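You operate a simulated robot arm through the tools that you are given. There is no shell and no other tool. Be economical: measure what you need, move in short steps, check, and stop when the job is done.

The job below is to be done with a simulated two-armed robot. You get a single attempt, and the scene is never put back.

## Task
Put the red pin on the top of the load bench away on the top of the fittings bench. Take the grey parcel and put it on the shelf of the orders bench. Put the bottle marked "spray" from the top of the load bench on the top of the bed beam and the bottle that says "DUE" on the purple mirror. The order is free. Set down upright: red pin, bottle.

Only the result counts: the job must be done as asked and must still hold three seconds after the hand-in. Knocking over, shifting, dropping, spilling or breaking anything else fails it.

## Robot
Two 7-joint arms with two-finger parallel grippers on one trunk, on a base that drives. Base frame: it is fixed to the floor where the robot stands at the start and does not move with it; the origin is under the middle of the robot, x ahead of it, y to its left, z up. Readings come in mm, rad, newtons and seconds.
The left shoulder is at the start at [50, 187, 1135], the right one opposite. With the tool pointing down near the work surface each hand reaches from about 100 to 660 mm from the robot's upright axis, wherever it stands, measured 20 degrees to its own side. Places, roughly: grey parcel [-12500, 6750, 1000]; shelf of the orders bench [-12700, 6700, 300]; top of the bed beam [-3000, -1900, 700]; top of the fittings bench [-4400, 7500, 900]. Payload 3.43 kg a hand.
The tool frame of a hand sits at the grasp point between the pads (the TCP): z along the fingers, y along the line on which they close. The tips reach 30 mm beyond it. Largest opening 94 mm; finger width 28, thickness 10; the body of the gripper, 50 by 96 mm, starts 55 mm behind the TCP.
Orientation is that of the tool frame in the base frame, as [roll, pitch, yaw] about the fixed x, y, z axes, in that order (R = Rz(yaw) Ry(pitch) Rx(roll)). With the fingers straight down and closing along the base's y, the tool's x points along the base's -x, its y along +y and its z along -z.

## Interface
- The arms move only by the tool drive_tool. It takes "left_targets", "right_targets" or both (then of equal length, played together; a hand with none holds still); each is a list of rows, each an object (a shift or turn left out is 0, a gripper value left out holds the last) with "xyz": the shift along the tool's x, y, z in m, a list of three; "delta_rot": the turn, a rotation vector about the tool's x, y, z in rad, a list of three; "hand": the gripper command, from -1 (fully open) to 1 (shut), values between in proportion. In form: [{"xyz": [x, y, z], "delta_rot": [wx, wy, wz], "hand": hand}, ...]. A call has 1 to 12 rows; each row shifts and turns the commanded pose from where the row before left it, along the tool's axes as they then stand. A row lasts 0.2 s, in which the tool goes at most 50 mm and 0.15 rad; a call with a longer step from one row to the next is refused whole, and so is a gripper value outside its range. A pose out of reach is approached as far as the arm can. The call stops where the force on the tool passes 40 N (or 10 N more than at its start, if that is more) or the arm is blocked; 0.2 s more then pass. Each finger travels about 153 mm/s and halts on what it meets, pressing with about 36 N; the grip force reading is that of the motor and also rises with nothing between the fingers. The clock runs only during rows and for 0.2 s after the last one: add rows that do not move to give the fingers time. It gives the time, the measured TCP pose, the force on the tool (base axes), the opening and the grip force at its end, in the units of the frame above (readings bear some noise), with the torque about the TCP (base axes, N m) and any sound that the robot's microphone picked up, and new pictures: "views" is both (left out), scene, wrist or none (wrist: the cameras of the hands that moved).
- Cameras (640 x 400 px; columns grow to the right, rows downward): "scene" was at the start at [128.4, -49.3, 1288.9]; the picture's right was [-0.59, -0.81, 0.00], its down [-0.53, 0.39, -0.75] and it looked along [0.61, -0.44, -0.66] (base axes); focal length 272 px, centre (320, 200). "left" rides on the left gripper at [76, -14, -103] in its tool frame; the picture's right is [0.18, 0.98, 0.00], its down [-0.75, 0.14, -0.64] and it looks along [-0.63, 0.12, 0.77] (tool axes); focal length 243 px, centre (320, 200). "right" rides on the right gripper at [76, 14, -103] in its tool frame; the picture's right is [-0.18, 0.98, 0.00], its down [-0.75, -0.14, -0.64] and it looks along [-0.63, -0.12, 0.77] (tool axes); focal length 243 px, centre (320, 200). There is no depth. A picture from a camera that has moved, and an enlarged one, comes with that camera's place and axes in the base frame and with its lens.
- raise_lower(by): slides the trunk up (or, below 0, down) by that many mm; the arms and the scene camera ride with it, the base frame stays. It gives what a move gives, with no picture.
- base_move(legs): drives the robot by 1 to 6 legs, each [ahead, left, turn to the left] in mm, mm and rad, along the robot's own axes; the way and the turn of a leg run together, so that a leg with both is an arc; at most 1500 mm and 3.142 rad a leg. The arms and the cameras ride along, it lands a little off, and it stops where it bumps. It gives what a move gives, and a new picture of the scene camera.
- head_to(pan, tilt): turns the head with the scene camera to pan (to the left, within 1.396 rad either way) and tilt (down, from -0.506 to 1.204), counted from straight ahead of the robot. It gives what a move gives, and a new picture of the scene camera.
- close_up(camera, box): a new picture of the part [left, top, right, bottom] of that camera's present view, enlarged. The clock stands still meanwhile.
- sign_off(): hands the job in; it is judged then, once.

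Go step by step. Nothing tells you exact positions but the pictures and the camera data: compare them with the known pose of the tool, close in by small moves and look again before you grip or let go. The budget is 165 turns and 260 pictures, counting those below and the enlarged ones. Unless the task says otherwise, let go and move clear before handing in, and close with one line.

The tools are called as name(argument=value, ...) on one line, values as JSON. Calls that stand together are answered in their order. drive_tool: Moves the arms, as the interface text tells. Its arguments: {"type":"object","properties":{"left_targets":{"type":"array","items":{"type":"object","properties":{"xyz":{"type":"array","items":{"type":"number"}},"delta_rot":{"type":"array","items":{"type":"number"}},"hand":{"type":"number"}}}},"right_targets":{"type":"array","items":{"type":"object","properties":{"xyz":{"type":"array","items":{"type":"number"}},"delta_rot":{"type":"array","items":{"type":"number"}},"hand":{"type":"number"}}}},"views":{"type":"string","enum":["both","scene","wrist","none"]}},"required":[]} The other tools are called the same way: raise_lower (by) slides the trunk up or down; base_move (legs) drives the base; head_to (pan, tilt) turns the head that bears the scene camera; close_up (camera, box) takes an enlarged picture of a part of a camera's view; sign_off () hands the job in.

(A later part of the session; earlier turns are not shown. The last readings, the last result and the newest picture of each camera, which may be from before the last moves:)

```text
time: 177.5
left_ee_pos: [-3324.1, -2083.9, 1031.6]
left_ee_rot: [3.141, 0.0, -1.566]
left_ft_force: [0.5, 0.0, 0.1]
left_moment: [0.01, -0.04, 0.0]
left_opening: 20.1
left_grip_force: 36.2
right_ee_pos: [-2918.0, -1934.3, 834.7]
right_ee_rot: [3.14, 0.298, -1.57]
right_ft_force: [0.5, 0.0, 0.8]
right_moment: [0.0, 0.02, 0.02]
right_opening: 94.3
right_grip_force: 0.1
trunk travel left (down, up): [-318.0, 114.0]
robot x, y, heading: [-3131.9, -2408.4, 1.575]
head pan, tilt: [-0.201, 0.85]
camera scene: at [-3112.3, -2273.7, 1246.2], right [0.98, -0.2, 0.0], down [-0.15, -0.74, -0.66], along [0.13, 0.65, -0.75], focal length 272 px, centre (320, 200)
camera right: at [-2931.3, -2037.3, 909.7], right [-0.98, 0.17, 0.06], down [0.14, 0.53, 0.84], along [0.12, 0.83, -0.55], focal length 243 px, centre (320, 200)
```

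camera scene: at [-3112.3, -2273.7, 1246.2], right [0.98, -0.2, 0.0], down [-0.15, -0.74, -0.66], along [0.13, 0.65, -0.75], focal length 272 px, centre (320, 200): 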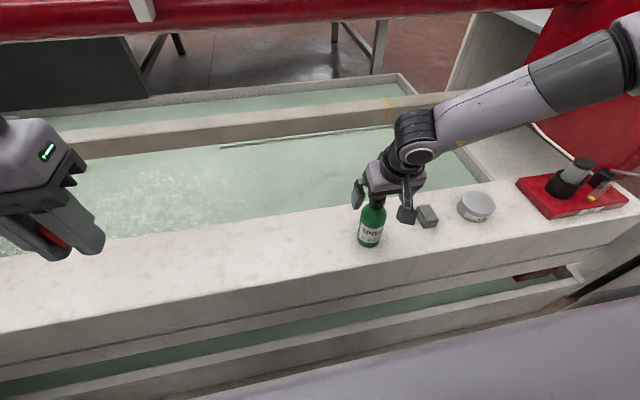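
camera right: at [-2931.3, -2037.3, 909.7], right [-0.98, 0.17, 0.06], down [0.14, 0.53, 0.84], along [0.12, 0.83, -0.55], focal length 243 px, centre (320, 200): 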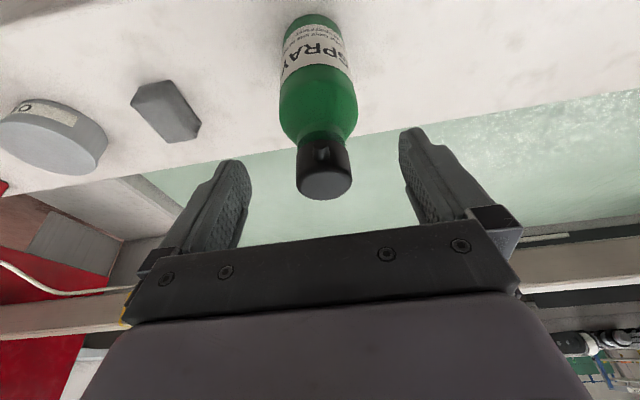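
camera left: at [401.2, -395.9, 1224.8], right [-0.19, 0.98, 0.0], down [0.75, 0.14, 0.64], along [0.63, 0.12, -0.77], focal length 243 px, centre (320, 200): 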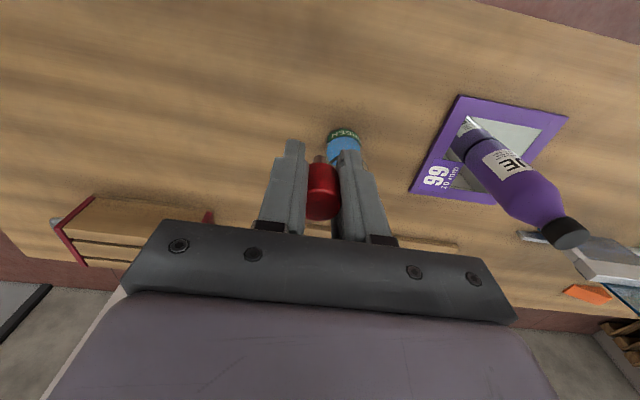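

The spray bottle stands on the bed beam. Raising straight up, then retracting and backing away.

raise_lower(by=110)

drive_tool(right_targets=[{"xyz": [-0.013, 0, -0.042]}, {"xyz": [-0.013, 0, -0.042]}, {"xyz": [-0.013, 0, -0.042]}, {"xyz": [0.0382, 0, -0.0118]}, {"xyz": [0.0382, 0, -0.0118]}, {"xyz": [0.0382, 0, -0.0118]}, {"xyz": [0.0382, 0, -0.0118]}, {"xyz": [0, 0, 0], "delta_rot": [0, 0.15, 0]}, {"xyz": [0, 0, 0], "delta_rot": [0, 0.15, 0]}], views="none")

close_up(camera="scene", box=[300, 150, 500, 290])

```text
time: 178.9
left_ee_pos: [-3323.8, -2084.5, 1140.9]
left_ee_rot: [3.141, 0.0, -1.566]
left_ft_force: [0.2, 0.3, 0.1]
left_moment: [0.01, 0.02, -0.03]
left_opening: 20.1
left_grip_force: 36.0
right_ee_pos: [-2918.2, -1935.2, 944.1]
right_ee_rot: [3.14, 0.299, -1.57]
right_ft_force: [-0.3, 0.3, 0.3]
right_moment: [0.01, 0.02, 0.0]
right_opening: 94.4
right_grip_force: 0.1
trunk travel left (down, up): [-428.0, 4.0]
robot x, y, heading: [-3128.5, -2405.9, 1.57]
head pan, tilt: [-0.201, 0.85]
```

```text
time: 180.9
left_ee_pos: [-3322.8, -2084.2, 1141.7]
left_ee_rot: [3.141, -0.001, -1.565]
left_ft_force: [0.0, 0.3, -0.9]
left_moment: [0.01, 0.01, -0.01]
left_opening: 19.9
left_grip_force: 35.5
right_ee_pos: [-2916.1, -2093.6, 1077.3]
right_ee_rot: [3.139, -0.003, -1.571]
right_ft_force: [-0.7, 0.2, 0.1]
right_moment: [-0.03, 0.01, 0.04]
right_opening: 94.0
right_grip_force: 0.1
trunk travel left (down, up): [-428.0, 4.0]
robot x, y, heading: [-3126.1, -2408.8, 1.57]
head pan, tilt: [-0.201, 0.85]
```

```text
2.86 times, centred on (400, 220) of scene
camera zoom: at [-3112.3, -2273.5, 1356.2], right [0.98, -0.2, 0.0], down [-0.15, -0.74, -0.66], along [0.13, 0.65, -0.75], focal length 777 px, centre (91, 143)
```

zoom: 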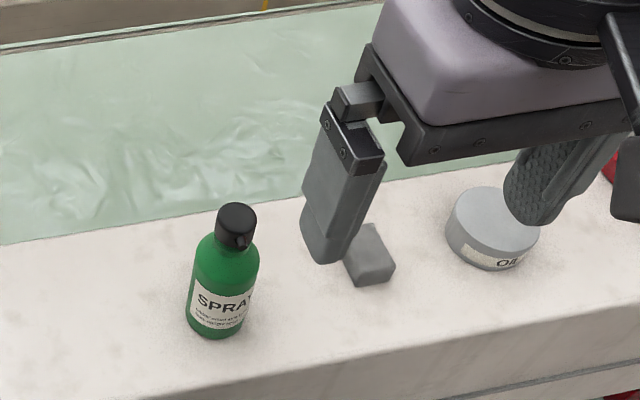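

Bottle placed well. Now I'm retracing: back out, east through the gap, then north.

base_move(legs=[[-800, 0, 0], [0, -556, 0], [-1500, 0, 0], [-1010, 0, 0]])

close_up(camera="left", box=[240, 120, 400, 260])

```text
time: 199.8
left_ee_pos: [-2719.7, -5373.3, 1142.9]
left_ee_rot: [3.141, 0.001, -1.549]
left_ft_force: [-0.3, 0.5, -0.5]
left_moment: [-0.02, -0.01, -0.02]
left_opening: 20.0
left_grip_force: 36.0
right_ee_pos: [-2313.4, -5376.2, 1075.9]
right_ee_rot: [3.14, -0.001, -1.553]
right_ft_force: [-0.4, 0.3, -0.6]
right_moment: [0.01, 0.04, -0.05]
right_opening: 93.9
right_grip_force: 0.1
trunk travel left (down, up): [-428.0, 4.0]
robot x, y, heading: [-2519.8, -5695.9, 1.583]
head pan, tilt: [-0.201, 0.85]
camera scene: at [-2506.1, -5559.4, 1356.3], right [0.98, -0.18, 0.0], down [-0.14, -0.74, -0.66], along [0.12, 0.65, -0.75], focal length 272 px, centre (320, 200)
```

scene: 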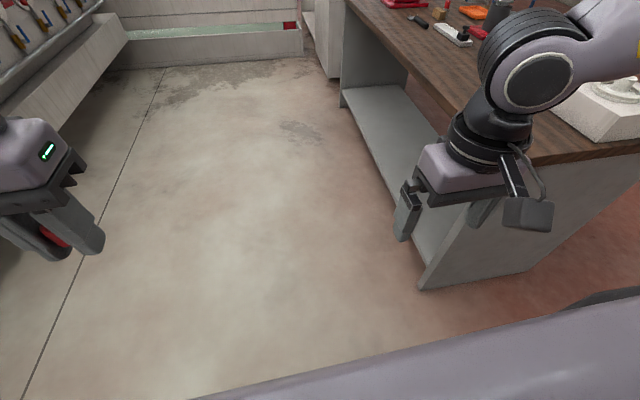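

```text
2.86 times, centred on (320, 190) of left
camera zoom: at [-2704.4, -5448.8, 1243.9], right [-0.98, -0.2, 0.0], down [-0.16, 0.75, 0.64], along [-0.13, 0.63, -0.77], focal length 693 px, centre (320, 229)
```

zoom: 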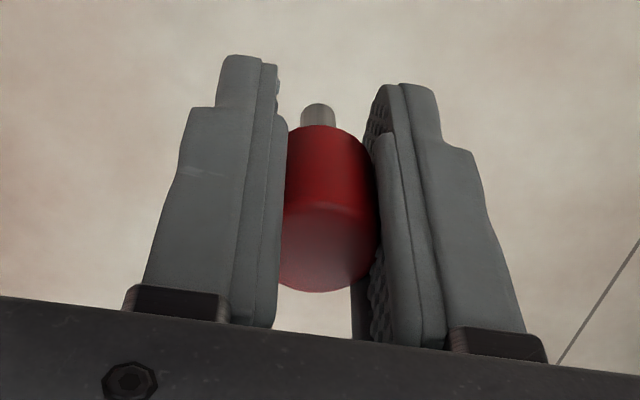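

Pin steady. Strafing east, then north up the aisle.

base_move(legs=[[-50, 0, -0.012], [0, -1500, 0], [0, -500, 0], [1500, 0, 0], [1500, 0, 0], [1500, 0, 0]])

head_to(pan=0.0, tilt=0.25)

```text
time: 231.5
left_ee_pos: [-812.6, -897.7, 1142.0]
left_ee_rot: [-3.138, 0.0, -1.529]
left_ft_force: [-0.4, -0.8, 0.7]
left_moment: [-0.02, 0.01, 0.01]
left_opening: 20.0
left_grip_force: 35.8
right_ee_pos: [-405.6, -891.9, 1075.7]
right_ee_rot: [3.14, -0.003, -1.532]
right_ft_force: [0.0, 0.7, 0.8]
right_moment: [-0.02, 0.01, -0.03]
right_opening: 93.9
right_grip_force: 0.2
trunk travel left (down, up): [-428.0, 4.0]
robot x, y, heading: [-605.4, -1218.1, 1.613]
head pan, tilt: [-0.201, 0.85]
camera scene: at [-594.2, -1080.0, 1356.2], right [0.99, -0.16, 0.0], down [-0.12, -0.74, -0.66], along [0.11, 0.65, -0.75], focal length 272 px, centre (320, 200)
```

scene: 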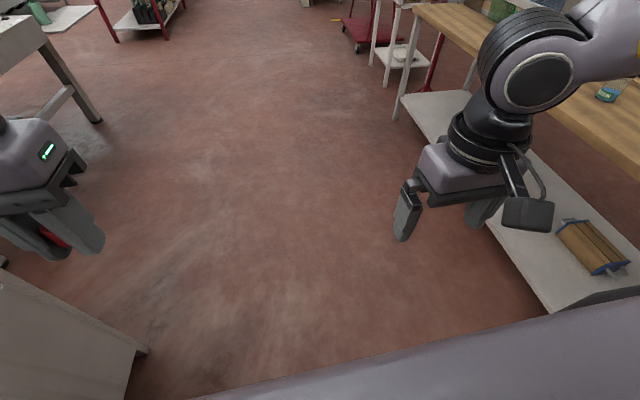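

```text
time: 232.5
left_ee_pos: [-811.7, -898.4, 1141.4]
left_ee_rot: [3.141, -0.001, -1.529]
left_ft_force: [-0.3, 0.2, 0.1]
left_moment: [-0.01, -0.02, 0.01]
left_opening: 19.9
left_grip_force: 36.2
right_ee_pos: [-405.1, -891.7, 1077.1]
right_ee_rot: [3.14, 0.001, -1.533]
right_ft_force: [-0.3, 0.3, 0.3]
right_moment: [-0.02, 0.03, -0.03]
right_opening: 94.0
right_grip_force: 0.0
trunk travel left (down, up): [-428.0, 4.0]
robot x, y, heading: [-603.5, -1216.4, 1.609]
head pan, tilt: [0.0, 0.25]
camera scene: at [-610.4, -1064.0, 1409.3], right [1.0, 0.04, 0.0], down [0.01, -0.25, -0.97], along [-0.04, 0.97, -0.25], focal length 272 px, centre (320, 200)
```

scene: 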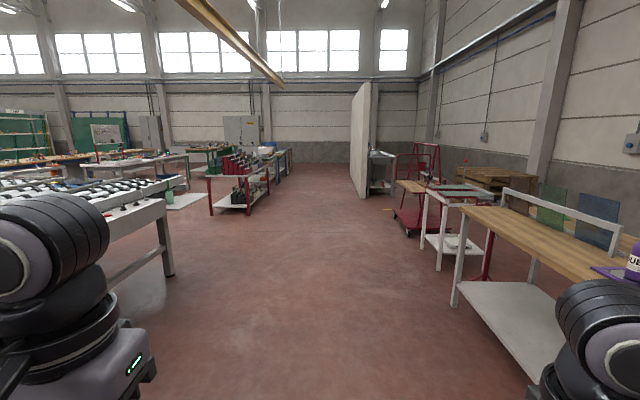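

Heading north to about y=2200 for a look at the fittings area.

base_move(legs=[[0, 0, -0.04], [1500, 0, 0], [1500, 0, 0], [400, 0, 0]])

head_to(pan=0.55, tilt=0.2)

```text
time: 249.3
left_ee_pos: [-743.3, 2489.2, 1142.7]
left_ee_rot: [3.142, 0.0, -1.604]
left_ft_force: [-1.0, -0.1, -0.3]
left_moment: [-0.02, 0.01, -0.03]
left_opening: 19.9
left_grip_force: 36.4
right_ee_pos: [-337.4, 2463.4, 1076.9]
right_ee_rot: [3.14, -0.001, -1.608]
right_ft_force: [0.2, -0.3, 0.6]
right_moment: [-0.02, -0.02, -0.01]
right_opening: 93.9
right_grip_force: 0.1
trunk travel left (down, up): [-428.0, 4.0]
robot x, y, heading: [-563.0, 2155.5, 1.535]
head pan, tilt: [0.0, 0.25]
camera scene: at [-554.7, 2308.8, 1409.3], right [1.0, -0.04, 0.0], down [-0.01, -0.25, -0.97], along [0.03, 0.97, -0.25], focal length 272 px, centre (320, 200)
```

scene: 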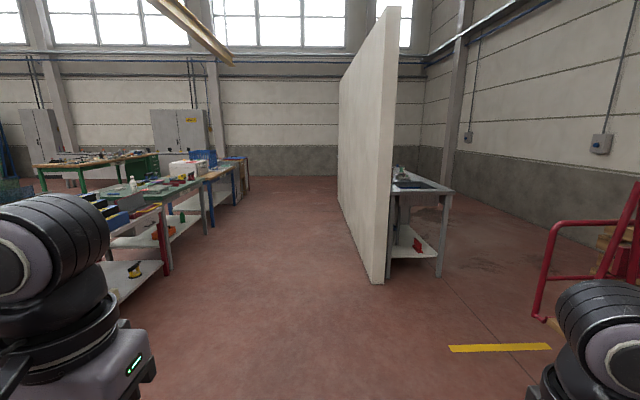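

```text
time: 250.3
left_ee_pos: [-742.4, 2488.5, 1141.3]
left_ee_rot: [-3.142, 0.0, -1.604]
left_ft_force: [0.1, -0.8, -0.1]
left_moment: [0.01, 0.01, 0.03]
left_opening: 19.9
left_grip_force: 35.9
right_ee_pos: [-339.2, 2463.9, 1077.2]
right_ee_rot: [3.14, -0.002, -1.608]
right_ft_force: [-0.1, 0.2, 0.0]
right_moment: [0.04, -0.01, 0.01]
right_opening: 94.1
right_grip_force: 0.0
trunk travel left (down, up): [-428.0, 4.0]
robot x, y, heading: [-560.3, 2153.3, 1.531]
head pan, tilt: [0.55, 0.201]
camera scene: at [-603.8, 2296.1, 1413.9], right [0.87, 0.49, 0.0], down [0.1, -0.17, -0.98], along [-0.48, 0.85, -0.2], focal length 272 px, centre (320, 200)
```

scene: 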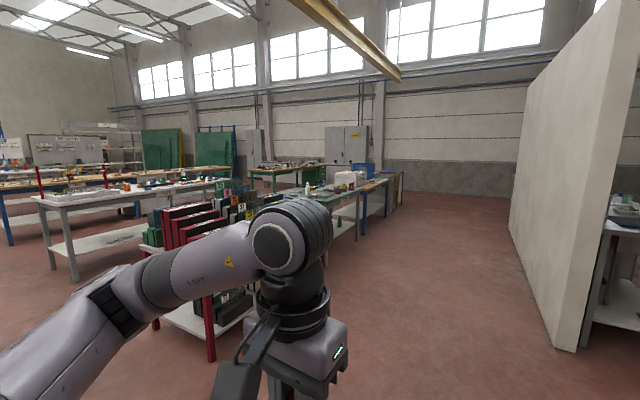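

The fittings bench seems to be the green-legged wooden bench beyond; an aisle at x≈-3300 leads to it. Strafing west along y≈2350.

base_move(legs=[[200, 0, 0.038], [0, 1500, 0], [0, 1200, 0]])

head_to(pan=0.1, tilt=0.3)

```text
time: 264.6
left_ee_pos: [-3461.1, 2686.1, 1141.5]
left_ee_rot: [-3.14, 0.0, -1.581]
left_ft_force: [1.7, -0.1, -0.9]
left_moment: [0.01, -0.02, -0.04]
left_opening: 20.1
left_grip_force: 36.3
right_ee_pos: [-3056.2, 2670.4, 1076.5]
right_ee_rot: [3.139, -0.002, -1.585]
right_ft_force: [0.2, -0.1, 0.1]
right_moment: [-0.09, 0.04, -0.03]
right_opening: 93.8
right_grip_force: 0.1
trunk travel left (down, up): [-428.0, 4.0]
robot x, y, heading: [-3268.5, 2360.3, 1.56]
head pan, tilt: [0.55, 0.201]
camera scene: at [-3317.7, 2497.4, 1413.9], right [0.86, 0.51, 0.0], down [0.1, -0.17, -0.98], along [-0.5, 0.84, -0.2], focal length 272 px, centre (320, 200)
```

scene: 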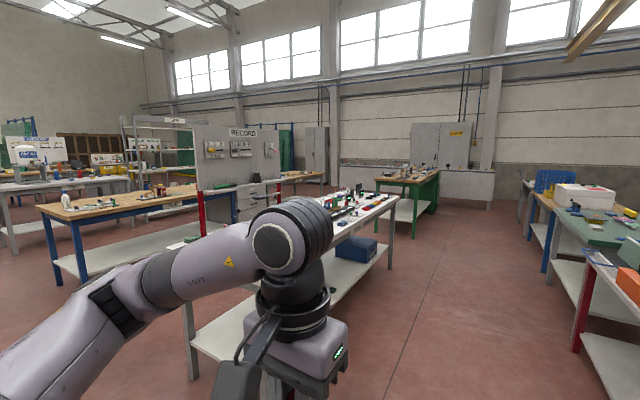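

```text
time: 265.5
left_ee_pos: [-3460.7, 2686.6, 1141.7]
left_ee_rot: [3.141, 0.0, -1.581]
left_ft_force: [-1.1, -0.1, -0.3]
left_moment: [0.02, 0.0, 0.0]
left_opening: 20.1
left_grip_force: 36.0
right_ee_pos: [-3055.2, 2670.7, 1077.1]
right_ee_rot: [3.14, -0.001, -1.584]
right_ft_force: [-0.1, -0.3, -0.1]
right_moment: [-0.01, 0.0, 0.0]
right_opening: 94.1
right_grip_force: 0.0
trunk travel left (down, up): [-428.0, 4.0]
robot x, y, heading: [-3272.9, 2359.0, 1.557]
head pan, tilt: [0.099, 0.3]
camera scene: at [-3278.0, 2510.4, 1404.6], right [1.0, 0.09, 0.0], down [0.03, -0.29, -0.96], along [-0.08, 0.95, -0.3], focal length 272 px, centre (320, 200)
```

scene: 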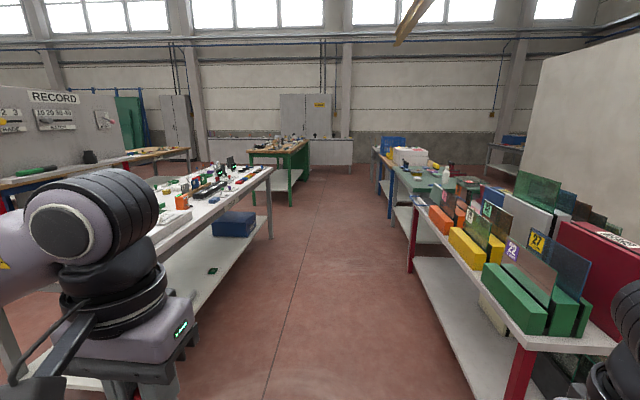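

The green bench's east edge is about x=-4140, y from ~6800 north. Driving up the aisle and turning to face it.

base_move(legs=[[0, 60, 0.014], [1500, 0, 0], [1500, 0, 0], [1500, 0, 0], [200, 0, 0], [0, 0, 1.571]])

head_to(pan=0.0, tilt=0.4)

```text
time: 292.6
left_ee_pos: [-3728.9, 6865.4, 1141.2]
left_ee_rot: [-3.141, 0.0, 0.02]
left_ft_force: [0.4, -0.3, 0.4]
left_moment: [-0.01, -0.02, -0.01]
left_opening: 19.6
left_grip_force: 36.0
right_ee_pos: [-3724.8, 7272.9, 1077.2]
right_ee_rot: [3.139, -0.002, 0.016]
right_ft_force: [0.5, -0.8, -0.3]
right_moment: [0.02, -0.04, 0.01]
right_opening: 94.3
right_grip_force: 0.1
trunk travel left (down, up): [-428.0, 4.0]
robot x, y, heading: [-3404.7, 7063.2, -3.12]
head pan, tilt: [0.099, 0.3]
camera scene: at [-3556.5, 7052.3, 1404.6], right [-0.12, 0.99, 0.0], down [0.29, 0.03, -0.96], along [-0.95, -0.11, -0.3], focal length 272 px, centre (320, 200)
```

scene: 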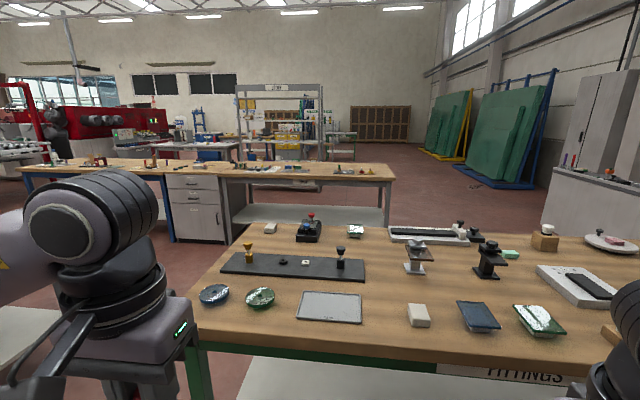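

```text
time: 293.3
left_ee_pos: [-3729.1, 6865.1, 1141.3]
left_ee_rot: [-3.14, -0.001, 0.02]
left_ft_force: [-0.1, -1.0, -0.6]
left_moment: [0.01, 0.03, -0.01]
left_opening: 20.0
left_grip_force: 35.7
right_ee_pos: [-3725.4, 7271.2, 1075.6]
right_ee_rot: [3.14, -0.004, 0.015]
right_ft_force: [-0.2, 0.3, -1.1]
right_moment: [0.02, 0.0, -0.01]
right_opening: 93.9
right_grip_force: 0.0
trunk travel left (down, up): [-428.0, 4.0]
robot x, y, heading: [-3405.2, 7063.9, -3.124]
head pan, tilt: [0.0, 0.4]
camera scene: at [-3556.4, 7061.6, 1395.4], right [-0.02, 1.0, 0.0], down [0.39, 0.01, -0.92], along [-0.92, -0.02, -0.39], focal length 272 px, centre (320, 200)
```

scene: 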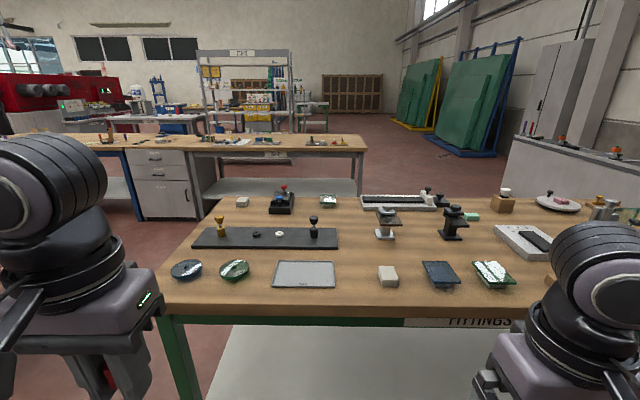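

The "FITTINGS" label confirms the bench. I'll set the pin on the free strip near its front edge, at about [-4155, 6800].

base_move(legs=[[0, 60, -0.02], [290, 0, 0]])

head_to(pan=0.3, tilt=0.85)

```text
time: 295.9
left_ee_pos: [-4018.1, 6811.2, 1141.7]
left_ee_rot: [3.142, 0.001, 0.003]
left_ft_force: [-1.0, 0.0, -0.2]
left_moment: [-0.01, -0.01, -0.03]
left_opening: 19.7
left_grip_force: 35.8
right_ee_pos: [-4007.0, 7218.3, 1075.8]
right_ee_rot: [3.14, -0.001, 0.0]
right_ft_force: [-0.7, -0.4, -0.1]
right_moment: [0.01, -0.05, 0.01]
right_opening: 93.9
right_grip_force: 0.1
trunk travel left (down, up): [-428.0, 4.0]
robot x, y, heading: [-3693.3, 7006.9, -3.139]
head pan, tilt: [0.0, 0.4]
camera scene: at [-3842.2, 7004.7, 1395.3], right [0.0, 1.0, 0.0], down [0.39, 0.0, -0.92], along [-0.92, 0.0, -0.39], focal length 272 px, centre (320, 200)
```

scene: 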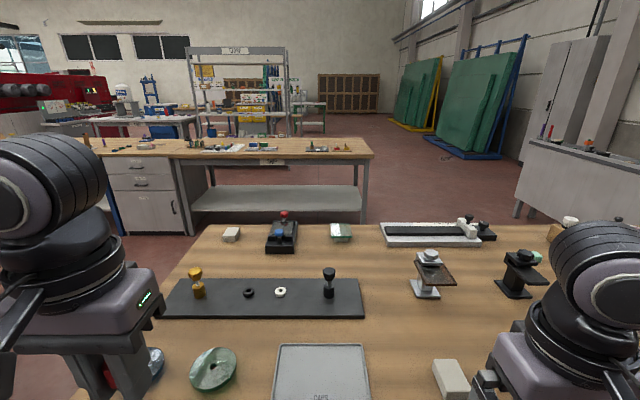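

```text
time: 296.8
left_ee_pos: [-4017.7, 6812.2, 1143.0]
left_ee_rot: [3.141, -0.001, 0.003]
left_ft_force: [-0.8, -0.2, 0.2]
left_moment: [-0.01, 0.0, 0.01]
left_opening: 19.7
left_grip_force: 35.3
right_ee_pos: [-4007.3, 7217.4, 1077.1]
right_ee_rot: [3.14, -0.002, 0.0]
right_ft_force: [-0.1, -0.3, 0.5]
right_moment: [-0.01, -0.03, 0.01]
right_opening: 94.1
right_grip_force: 0.0
trunk travel left (down, up): [-428.0, 4.0]
robot x, y, heading: [-3690.4, 7004.7, -3.141]
head pan, tilt: [0.3, 0.85]
camera scene: at [-3823.7, 6981.7, 1356.3], right [-0.3, 0.96, 0.0], down [0.72, 0.22, -0.66], along [-0.63, -0.2, -0.75], focal length 272 px, centre (320, 200)
```

scene: 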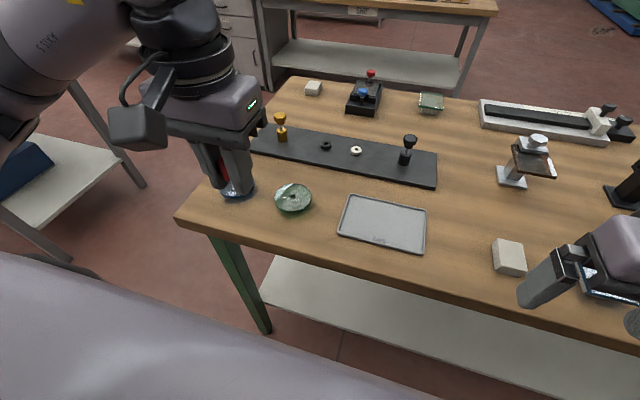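

The spot is free at about [-4140,6820], between the green disc and the front edge. Moving the pin above it and lowering part-way.

drive_tool(left_targets=[{"xyz": [-0.0407, -0.0027, 0]}, {"xyz": [-0.0407, -0.0027, 0]}, {"xyz": [-0.0407, -0.0027, 0]}, {"xyz": [0, 0, 0.04]}, {"xyz": [0, 0, 0.04]}, {"xyz": [0, 0, 0.04]}, {"xyz": [0, 0, 0.04]}, {"xyz": [0, 0, 0.03]}, {}], views="both")

```text
time: 298.8
left_ee_pos: [-4139.4, 6818.9, 952.9]
left_ee_rot: [-3.141, 0.0, 0.004]
left_ft_force: [5.3, 0.6, 10.6]
left_moment: [-0.1, -0.05, 0.06]
left_opening: 19.9
left_grip_force: 36.0
right_ee_pos: [-4005.8, 7217.4, 1077.8]
right_ee_rot: [3.138, 0.002, 0.0]
right_ft_force: [-0.5, 0.0, -0.8]
right_moment: [-0.03, -0.03, 0.02]
right_opening: 94.1
right_grip_force: 0.1
trunk travel left (down, up): [-428.0, 4.0]
robot x, y, heading: [-3691.4, 7005.1, -3.134]
head pan, tilt: [0.3, 0.85]
camera scene: at [-3822.1, 6981.9, 1356.6], right [-0.3, 0.95, 0.0], down [0.72, 0.22, -0.66], along [-0.63, -0.2, -0.75], focal length 272 px, centre (320, 200)
camera left: at [-4063.0, 6834.4, 1054.0], right [0.19, -0.98, 0.0], down [-0.75, -0.14, 0.64], along [-0.63, -0.12, -0.77], focal length 243 px, centre (320, 200)
```

scene: 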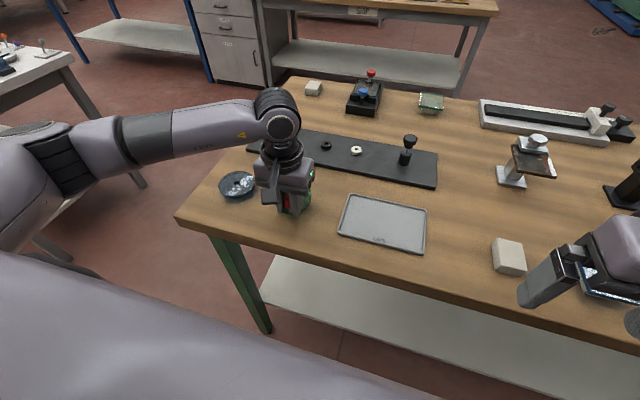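
left: 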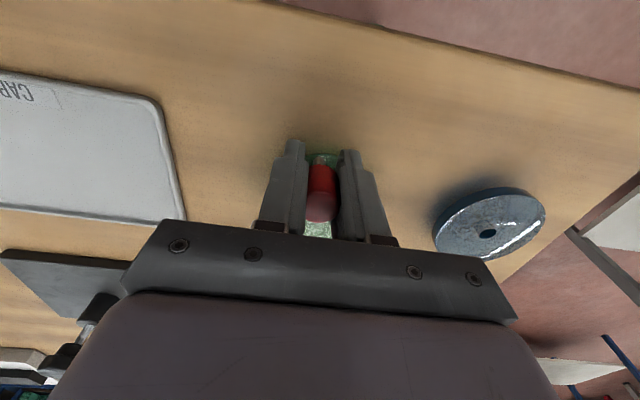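

The bench is nearer z=900 than 850, so the pin has touched the green disc. Lifting straight up at once.

drive_tool(left_targets=[{"xyz": [0, 0, -0.02]}, {"xyz": [0, 0, -0.04]}, {"xyz": [0, 0, -0.04]}, {}], views="both")

```text
time: 299.8
left_ee_pos: [-4139.7, 6817.4, 1052.7]
left_ee_rot: [3.141, 0.0, 0.002]
left_ft_force: [-0.1, 1.0, 0.2]
left_moment: [0.0, 0.04, 0.02]
left_opening: 20.1
left_grip_force: 36.2
right_ee_pos: [-4006.7, 7217.2, 1077.0]
right_ee_rot: [3.138, -0.002, 0.001]
right_ft_force: [0.4, -0.1, 0.1]
right_moment: [0.0, 0.0, 0.01]
right_opening: 94.1
right_grip_force: 0.0
trunk travel left (down, up): [-428.0, 4.0]
robot x, y, heading: [-3693.2, 7004.9, -3.137]
head pan, tilt: [0.3, 0.85]
camera scene: at [-3823.7, 6981.5, 1356.2], right [-0.3, 0.95, 0.0], down [0.72, 0.22, -0.66], along [-0.63, -0.2, -0.75], focal length 272 px, centre (320, 200)
camera left: at [-4063.5, 6832.0, 1154.3], right [0.19, -0.98, 0.0], down [-0.75, -0.14, 0.64], along [-0.63, -0.12, -0.77], focal length 243 px, centre (320, 200)
```

scene: 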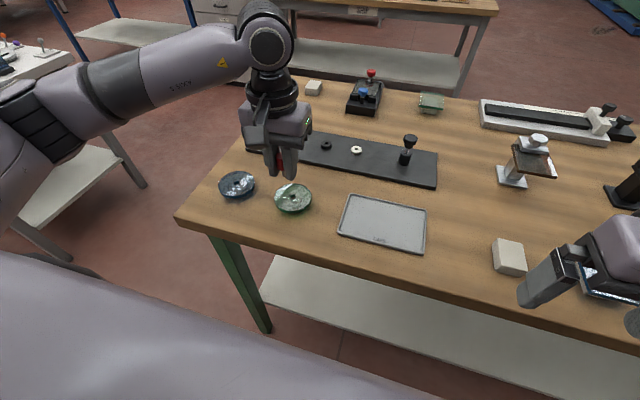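
left: 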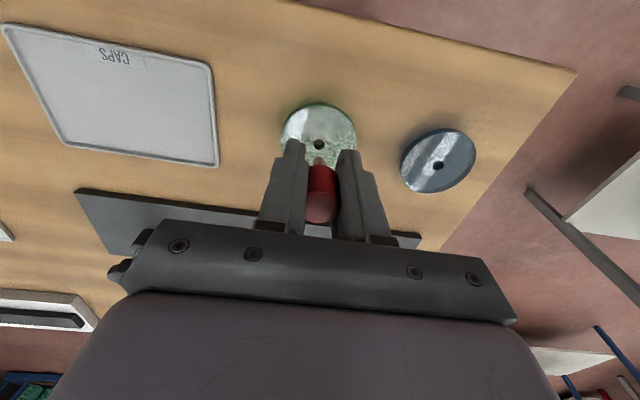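

The disc hasn't moved. With two views the disc top is at z≈911, so the bench is ≈898; the free spot is really at about [-4100,6850]. Moving there.

drive_tool(left_targets=[{"xyz": [0.02, -0.0165, 0]}, {"xyz": [0.02, -0.0165, 0]}, {"xyz": [0, 0, 0.04]}, {"xyz": [0, 0, 0.04]}, {}], views="both")

close_up(camera="left", box=[240, 80, 400, 240])

```text
time: 301.0
left_ee_pos: [-4099.6, 6853.3, 972.1]
left_ee_rot: [3.141, 0.0, 0.003]
left_ft_force: [0.1, -0.8, 0.1]
left_moment: [0.0, 0.02, 0.04]
left_opening: 19.9
left_grip_force: 36.0
right_ee_pos: [-4007.0, 7216.4, 1076.9]
right_ee_rot: [3.139, -0.002, 0.0]
right_ft_force: [0.1, 0.3, -0.6]
right_moment: [0.03, 0.01, -0.02]
right_opening: 94.0
right_grip_force: 0.1
trunk travel left (down, up): [-428.0, 4.0]
robot x, y, heading: [-3694.5, 7006.5, -3.14]
head pan, tilt: [0.3, 0.85]
camera scene: at [-3823.5, 6981.7, 1356.3], right [-0.3, 0.95, 0.0], down [0.72, 0.22, -0.66], along [-0.63, -0.2, -0.75], focal length 272 px, centre (320, 200)
camera left: at [-4024.2, 6867.3, 1074.1], right [0.19, -0.98, 0.0], down [-0.75, -0.14, 0.64], along [-0.63, -0.12, -0.77], focal length 243 px, centre (320, 200)
```

scene: 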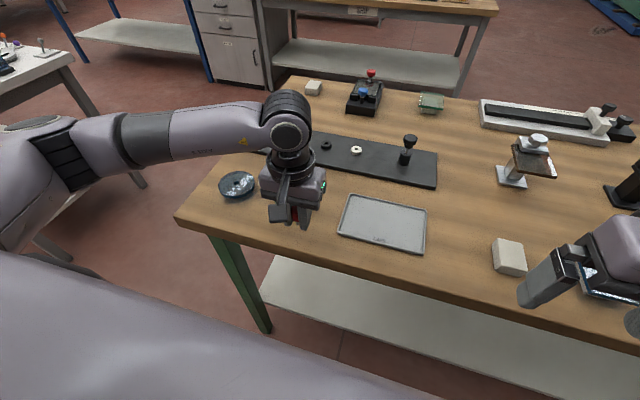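
left: 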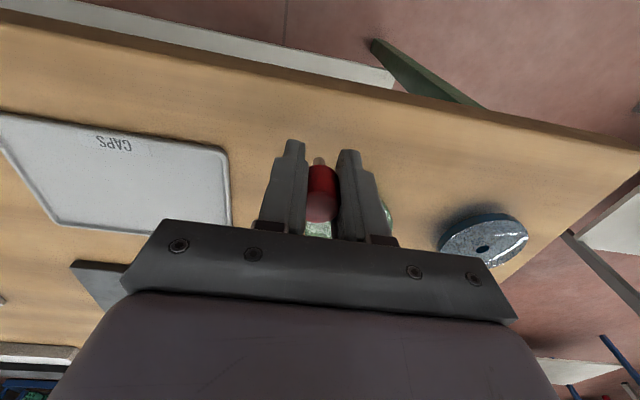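

```text
2.50 times, centred on (320, 160) of left
camera zoom: at [-4024.2, 6867.3, 1074.1], right [0.19, -0.98, 0.0], down [-0.75, -0.14, 0.64], along [-0.63, -0.12, -0.77], focal length 606 px, centre (320, 300)
```

zoom: 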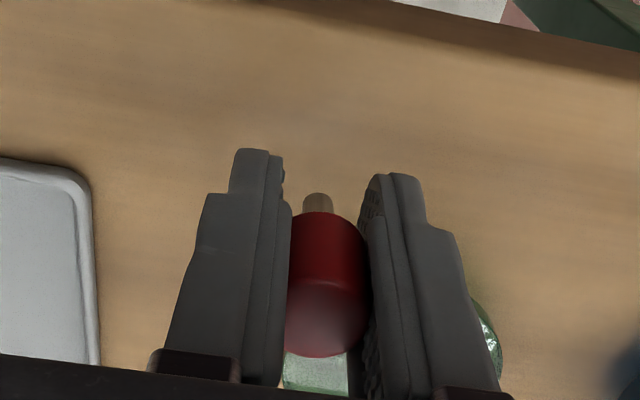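

The spot below is bare wood. Moving 10 mm farther from the edge and lowering with small steps.

drive_tool(left_targets=[{"xyz": [-0.01, 0, 0.012]}, {"xyz": [0, 0, 0.012]}, {"xyz": [0, 0, 0.006]}, {}], views="wrist")

drive_tool(left_targets=[{"xyz": [0, 0, 0.002]}, {"xyz": [0, 0, 0.002]}, {"xyz": [0, 0, 0.002]}, {}], views="none")

```text
time: 302.0
left_ee_pos: [-4110.0, 6853.2, 941.4]
left_ee_rot: [3.141, 0.001, 0.003]
left_ft_force: [0.6, 0.7, -0.6]
left_moment: [0.02, -0.02, -0.01]
left_opening: 20.1
left_grip_force: 35.7
right_ee_pos: [-4006.2, 7218.4, 1076.2]
right_ee_rot: [3.139, -0.001, 0.0]
right_ft_force: [-0.2, -0.1, -0.2]
right_moment: [0.0, 0.01, 0.01]
right_opening: 94.2
right_grip_force: 0.0
trunk travel left (down, up): [-428.0, 4.0]
robot x, y, heading: [-3694.7, 7006.3, -3.14]
head pan, tilt: [0.3, 0.85]
camera left: at [-4034.7, 6867.2, 1043.3], right [0.19, -0.98, 0.0], down [-0.75, -0.14, 0.64], along [-0.63, -0.12, -0.77], focal length 243 px, centre (320, 200)
```

left: 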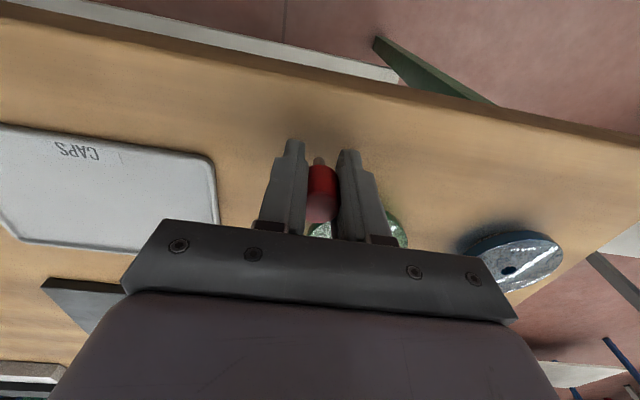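

```text
time: 303.0
left_ee_pos: [-4108.5, 6851.9, 935.9]
left_ee_rot: [-3.142, -0.002, 0.003]
left_ft_force: [-0.4, 0.2, -0.2]
left_moment: [0.01, 0.02, 0.0]
left_opening: 19.9
left_grip_force: 36.0
right_ee_pos: [-4007.7, 7219.1, 1077.9]
right_ee_rot: [3.139, -0.001, -0.001]
right_ft_force: [1.3, 0.4, -0.4]
right_moment: [0.01, -0.01, 0.01]
right_opening: 93.8
right_grip_force: 0.0
trunk travel left (down, up): [-428.0, 4.0]
robot x, y, heading: [-3690.4, 7005.9, -3.14]
head pan, tilt: [0.3, 0.85]
```

drive_tool(left_targets=[{"xyz": [0, 0, 0.002]}, {"xyz": [0, 0, 0.002]}, {"xyz": [0, 0, 0.002]}, {}], views="none")

close_up(camera="left", box=[250, 90, 390, 230])

```text
time: 304.0
left_ee_pos: [-4111.0, 6851.7, 933.0]
left_ee_rot: [-3.141, 0.006, 0.003]
left_ft_force: [1.0, -3.9, 16.4]
left_moment: [-0.09, 0.02, 0.02]
left_opening: 19.9
left_grip_force: 35.9
right_ee_pos: [-4005.2, 7218.6, 1077.1]
right_ee_rot: [3.14, 0.0, 0.001]
right_ft_force: [0.5, 0.1, 0.5]
right_moment: [-0.02, 0.04, 0.02]
right_opening: 93.9
right_grip_force: 0.0
trunk travel left (down, up): [-428.0, 4.0]
robot x, y, heading: [-3690.9, 7003.3, -3.142]
head pan, tilt: [0.3, 0.85]
```

```text
2.86 times, centred on (320, 160) of left
camera zoom: at [-4033.9, 6867.0, 1033.8], right [0.19, -0.98, 0.0], down [-0.75, -0.14, 0.65], along [-0.63, -0.12, -0.76], focal length 693 px, centre (320, 314)
```

zoom: 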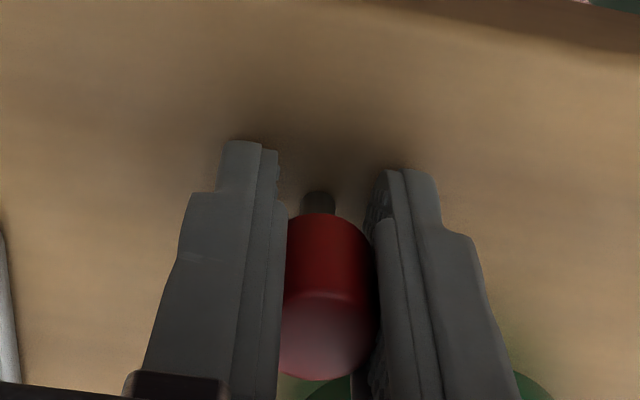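

Contact. Easing up slightly and opening gently.

drive_tool(left_targets=[{"xyz": [0, 0, -0.0015]}, {"hand": 0.5}, {"hand": 0.4}, {"hand": 0.2}, {"hand": -0.2}, {}], views="wrist")

```text
time: 305.4
left_ee_pos: [-4111.3, 6851.3, 932.4]
left_ee_rot: [-3.141, -0.001, 0.003]
left_ft_force: [0.0, 0.2, -0.2]
left_moment: [-0.03, 0.0, -0.03]
left_opening: 56.4
left_grip_force: 0.1
right_ee_pos: [-4007.8, 7218.1, 1077.1]
right_ee_rot: [3.14, -0.001, -0.001]
right_ft_force: [-0.4, 0.1, 0.1]
right_moment: [0.02, 0.0, 0.01]
right_opening: 94.0
right_grip_force: 0.0
trunk travel left (down, up): [-428.0, 4.0]
robot x, y, heading: [-3690.1, 7006.1, -3.135]
head pan, tilt: [0.3, 0.85]
camera left: at [-4034.2, 6866.5, 1033.4], right [0.19, -0.98, 0.0], down [-0.75, -0.14, 0.64], along [-0.63, -0.12, -0.77], focal length 243 px, centre (320, 200)
```

left: 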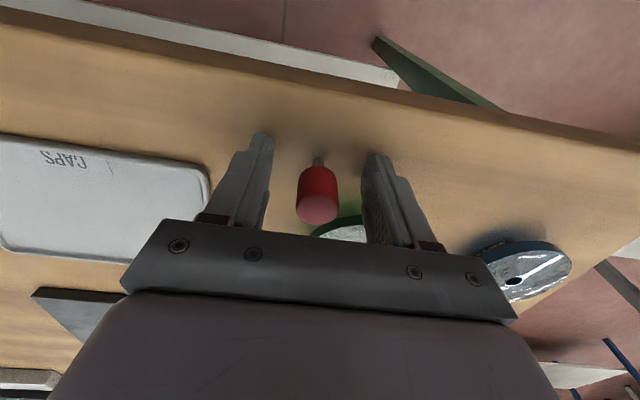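

Pin stands. Rising straight up and checking, then backing off.

drive_tool(left_targets=[{"xyz": [0, 0, -0.03]}, {"xyz": [0, 0, -0.045]}, {"xyz": [0, 0, -0.045]}, {"xyz": [0, 0, -0.045]}, {"xyz": [0.02, 0, -0.02]}, {"xyz": [0.04, 0, 0]}, {"xyz": [0.03, 0, 0]}], views="scene")

close_up(camera="scene", box=[200, 150, 400, 275])

```text
time: 307.0
left_ee_pos: [-4018.4, 6854.9, 1116.8]
left_ee_rot: [3.14, -0.001, 0.005]
left_ft_force: [0.3, 0.3, -0.2]
left_moment: [0.04, 0.01, -0.02]
left_opening: 56.3
left_grip_force: 0.0
right_ee_pos: [-4005.3, 7218.1, 1077.8]
right_ee_rot: [3.14, -0.001, 0.001]
right_ft_force: [0.3, -0.3, 0.1]
right_moment: [0.01, 0.02, 0.0]
right_opening: 94.1
right_grip_force: 0.1
trunk travel left (down, up): [-428.0, 4.0]
robot x, y, heading: [-3695.1, 7006.1, -3.143]
head pan, tilt: [0.3, 0.85]
camera scene: at [-3823.4, 6981.7, 1356.3], right [-0.3, 0.95, 0.0], down [0.72, 0.22, -0.66], along [-0.63, -0.2, -0.75], focal length 272 px, centre (320, 200)
```

scene: 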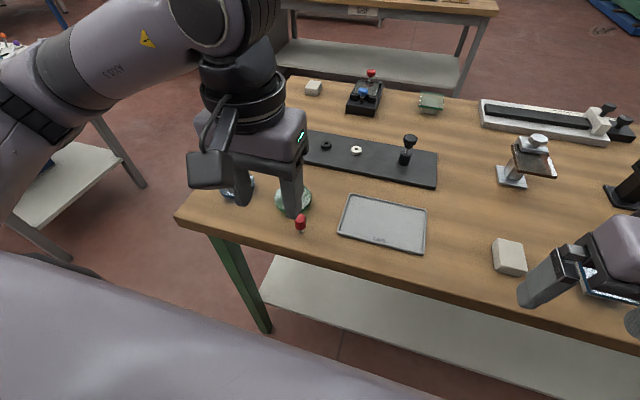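

```text
3.20 times, centred on (300, 212) of scene
camera zoom: at [-3823.4, 6981.7, 1356.3], right [-0.3, 0.95, 0.0], down [0.72, 0.22, -0.66], along [-0.63, -0.2, -0.75], focal length 871 px, centre (384, 160)
```

zoom: 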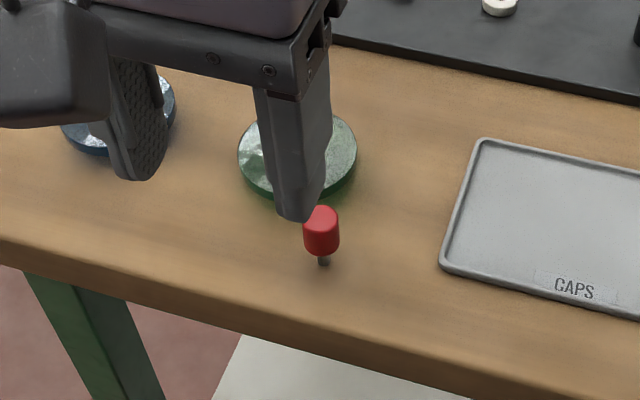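

The pin stands upright on the fittings bench. Backing off and looking for the way west.

base_move(legs=[[-350, 0, 0], [0, 950, 0]])

head_to(pan=0.0, tilt=0.25)

```text
time: 313.9
left_ee_pos: [-3674.2, 5892.5, 1115.4]
left_ee_rot: [-3.141, 0.0, -0.01]
left_ft_force: [-0.3, -0.4, 0.0]
left_moment: [-0.04, -0.01, 0.0]
left_opening: 56.7
left_grip_force: 0.0
right_ee_pos: [-3656.8, 6254.5, 1076.9]
right_ee_rot: [3.138, -0.004, -0.015]
right_ft_force: [0.1, -0.3, 0.2]
right_moment: [0.03, 0.04, 0.0]
right_opening: 93.9
right_grip_force: 0.0
trunk travel left (down, up): [-428.0, 4.0]
robot x, y, heading: [-3349.6, 6037.7, 3.131]
head pan, tilt: [0.3, 0.85]
camera scene: at [-3477.6, 6017.3, 1356.2], right [-0.28, 0.96, 0.0], down [0.72, 0.21, -0.66], along [-0.63, -0.19, -0.75], focal length 272 px, centre (320, 200)
```

scene: 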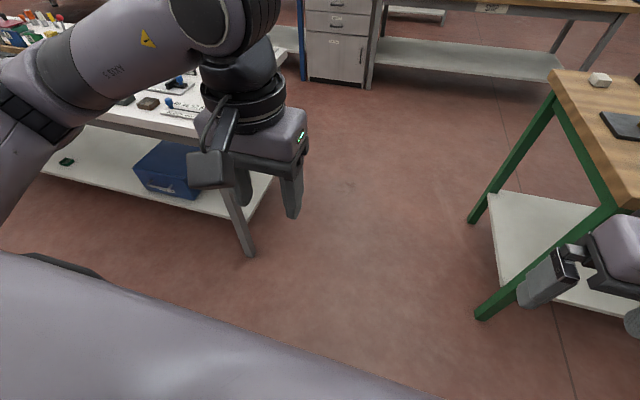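

```text
time: 314.9
left_ee_pos: [-3674.5, 5893.5, 1115.9]
left_ee_rot: [-3.14, 0.0, -0.013]
left_ft_force: [-0.1, -0.8, -0.2]
left_moment: [-0.03, 0.01, 0.01]
left_opening: 56.4
left_grip_force: 0.0
right_ee_pos: [-3656.7, 6257.7, 1076.8]
right_ee_rot: [3.14, -0.001, -0.016]
right_ft_force: [0.5, -0.3, 0.1]
right_moment: [-0.01, 0.0, 0.04]
right_opening: 93.7
right_grip_force: 0.0
trunk travel left (down, up): [-428.0, 4.0]
robot x, y, heading: [-3347.4, 6041.6, 3.128]
head pan, tilt: [0.0, 0.25]
camera scene: at [-3496.0, 6040.9, 1409.3], right [0.01, 1.0, 0.0], down [0.25, 0.0, -0.97], along [-0.97, 0.01, -0.25], focal length 272 px, centre (320, 200)
```

scene: 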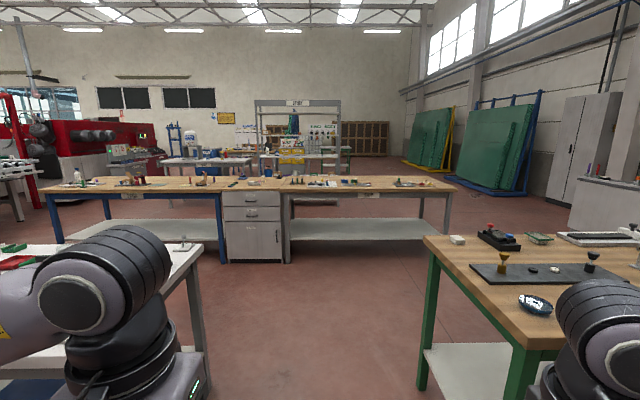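

There is a ~1180 mm gap at y≈6000 between the white bench and the fittings bench, and a lane behind. Driving through it.

base_move(legs=[[0, 35, 0.012], [1500, 0, 0], [500, 0, 0]])

head_to(pan=-1.0, tilt=0.25)

```text
time: 325.2
left_ee_pos: [-5653.0, 5879.8, 1116.1]
left_ee_rot: [3.141, -0.001, -0.01]
left_ft_force: [0.3, -0.4, 0.3]
left_moment: [-0.02, -0.01, -0.02]
left_opening: 56.1
left_grip_force: 0.1
right_ee_pos: [-5635.4, 6243.3, 1077.2]
right_ee_rot: [3.14, -0.002, -0.013]
right_ft_force: [0.8, 0.4, 0.5]
right_moment: [0.02, 0.0, 0.02]
right_opening: 93.9
right_grip_force: 0.0
trunk travel left (down, up): [-428.0, 4.0]
robot x, y, heading: [-5322.8, 6024.6, 3.127]
head pan, tilt: [0.0, 0.25]
camera scene: at [-5474.1, 6028.4, 1409.3], right [0.01, 1.0, 0.0], down [0.25, 0.0, -0.97], along [-0.97, 0.01, -0.25], focal length 272 px, centre (320, 200)
```

scene: 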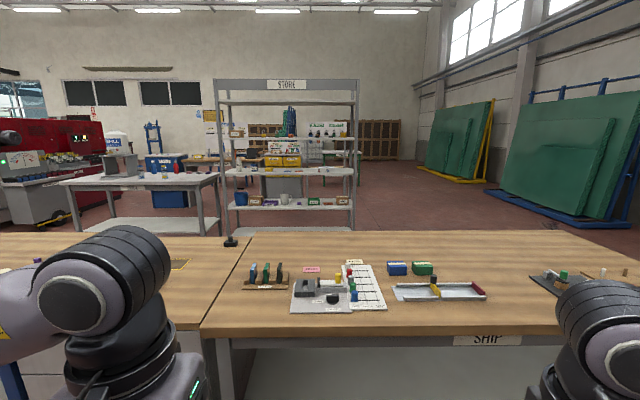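

```text
time: 326.5
left_ee_pos: [-5652.3, 5880.5, 1115.9]
left_ee_rot: [-3.141, 0.001, -0.01]
left_ft_force: [0.5, -0.4, -0.9]
left_moment: [0.02, -0.02, 0.0]
left_opening: 56.2
left_grip_force: 0.1
right_ee_pos: [-5634.6, 6244.0, 1076.9]
right_ee_rot: [3.139, -0.001, -0.015]
right_ft_force: [-0.2, 0.3, -0.6]
right_moment: [0.01, 0.03, -0.03]
right_opening: 94.1
right_grip_force: 0.0
trunk travel left (down, up): [-428.0, 4.0]
robot x, y, heading: [-5325.7, 6031.1, 3.132]
head pan, tilt: [-1.0, 0.25]
camera scene: at [-5429.7, 6106.4, 1409.4], right [0.85, 0.53, 0.0], down [0.13, -0.21, -0.97], along [-0.51, 0.82, -0.25], focal length 272 px, centre (320, 200)
```

scene: 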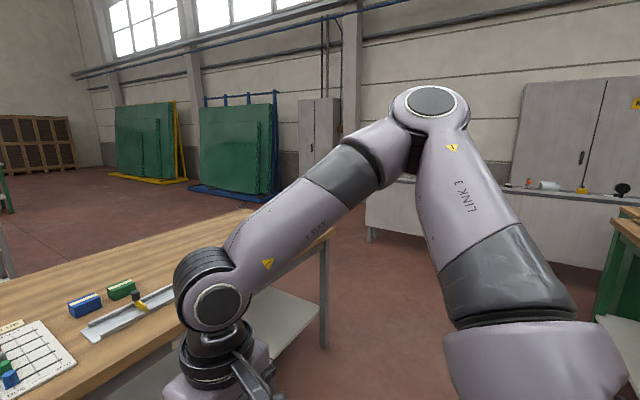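

"SHIP" bench ahead; its north end is at y≈7430. I'll go around it: strafe north to y≈8150, then west.

base_move(legs=[[0, -1500, 0], [0, -620, 0.01], [1500, 0, 0], [1500, 0, 0]])

head_to(pan=0.2, tilt=0.2)

```text
time: 350.8
left_ee_pos: [-8569.3, 8023.0, 1117.4]
left_ee_rot: [3.141, 0.0, -0.012]
left_ft_force: [-0.7, 0.6, -0.1]
left_moment: [-0.03, 0.0, -0.05]
left_opening: 56.5
left_grip_force: 0.1
right_ee_pos: [-8552.6, 8385.2, 1077.2]
right_ee_rot: [3.14, -0.002, -0.016]
right_ft_force: [0.2, -1.2, 0.9]
right_moment: [0.0, 0.02, -0.02]
right_opening: 94.0
right_grip_force: 0.0
trunk travel left (down, up): [-428.0, 4.0]
robot x, y, heading: [-8242.1, 8166.5, 3.126]
head pan, tilt: [-1.0, 0.25]
camera scene: at [-8347.7, 8248.3, 1409.3], right [0.85, 0.53, 0.0], down [0.13, -0.21, -0.97], along [-0.51, 0.82, -0.25], focal length 272 px, centre (320, 200)
```

scene: 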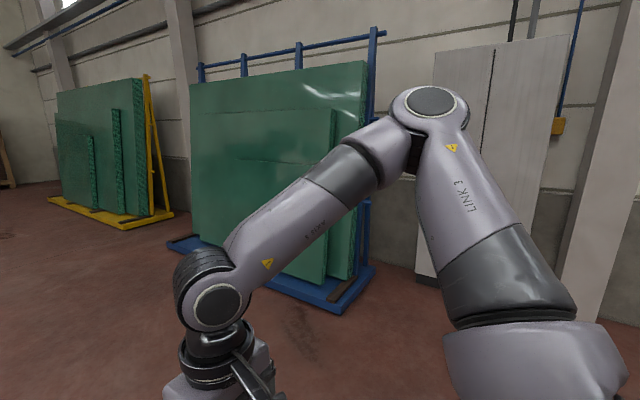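

```text
time: 352.2
left_ee_pos: [-8571.6, 8023.5, 1116.5]
left_ee_rot: [3.141, 0.0, -0.012]
left_ft_force: [-0.2, -0.2, 0.3]
left_moment: [0.01, 0.0, 0.03]
left_opening: 56.6
left_grip_force: 0.1
right_ee_pos: [-8552.3, 8386.2, 1076.6]
right_ee_rot: [-3.141, -0.002, -0.015]
right_ft_force: [0.0, 0.1, -0.2]
right_moment: [0.03, 0.01, -0.03]
right_opening: 93.8
right_grip_force: 0.1
trunk travel left (down, up): [-428.0, 4.0]
robot x, y, heading: [-8241.3, 8168.0, 3.128]
head pan, tilt: [0.201, 0.201]
camera scene: at [-8389.8, 8151.8, 1413.9], right [-0.18, 0.98, 0.0], down [0.2, 0.04, -0.98], along [-0.96, -0.18, -0.2], focal length 272 px, centre (320, 200)
```

scene: 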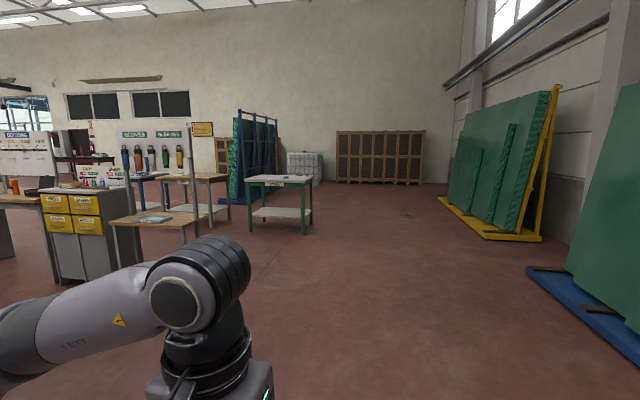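

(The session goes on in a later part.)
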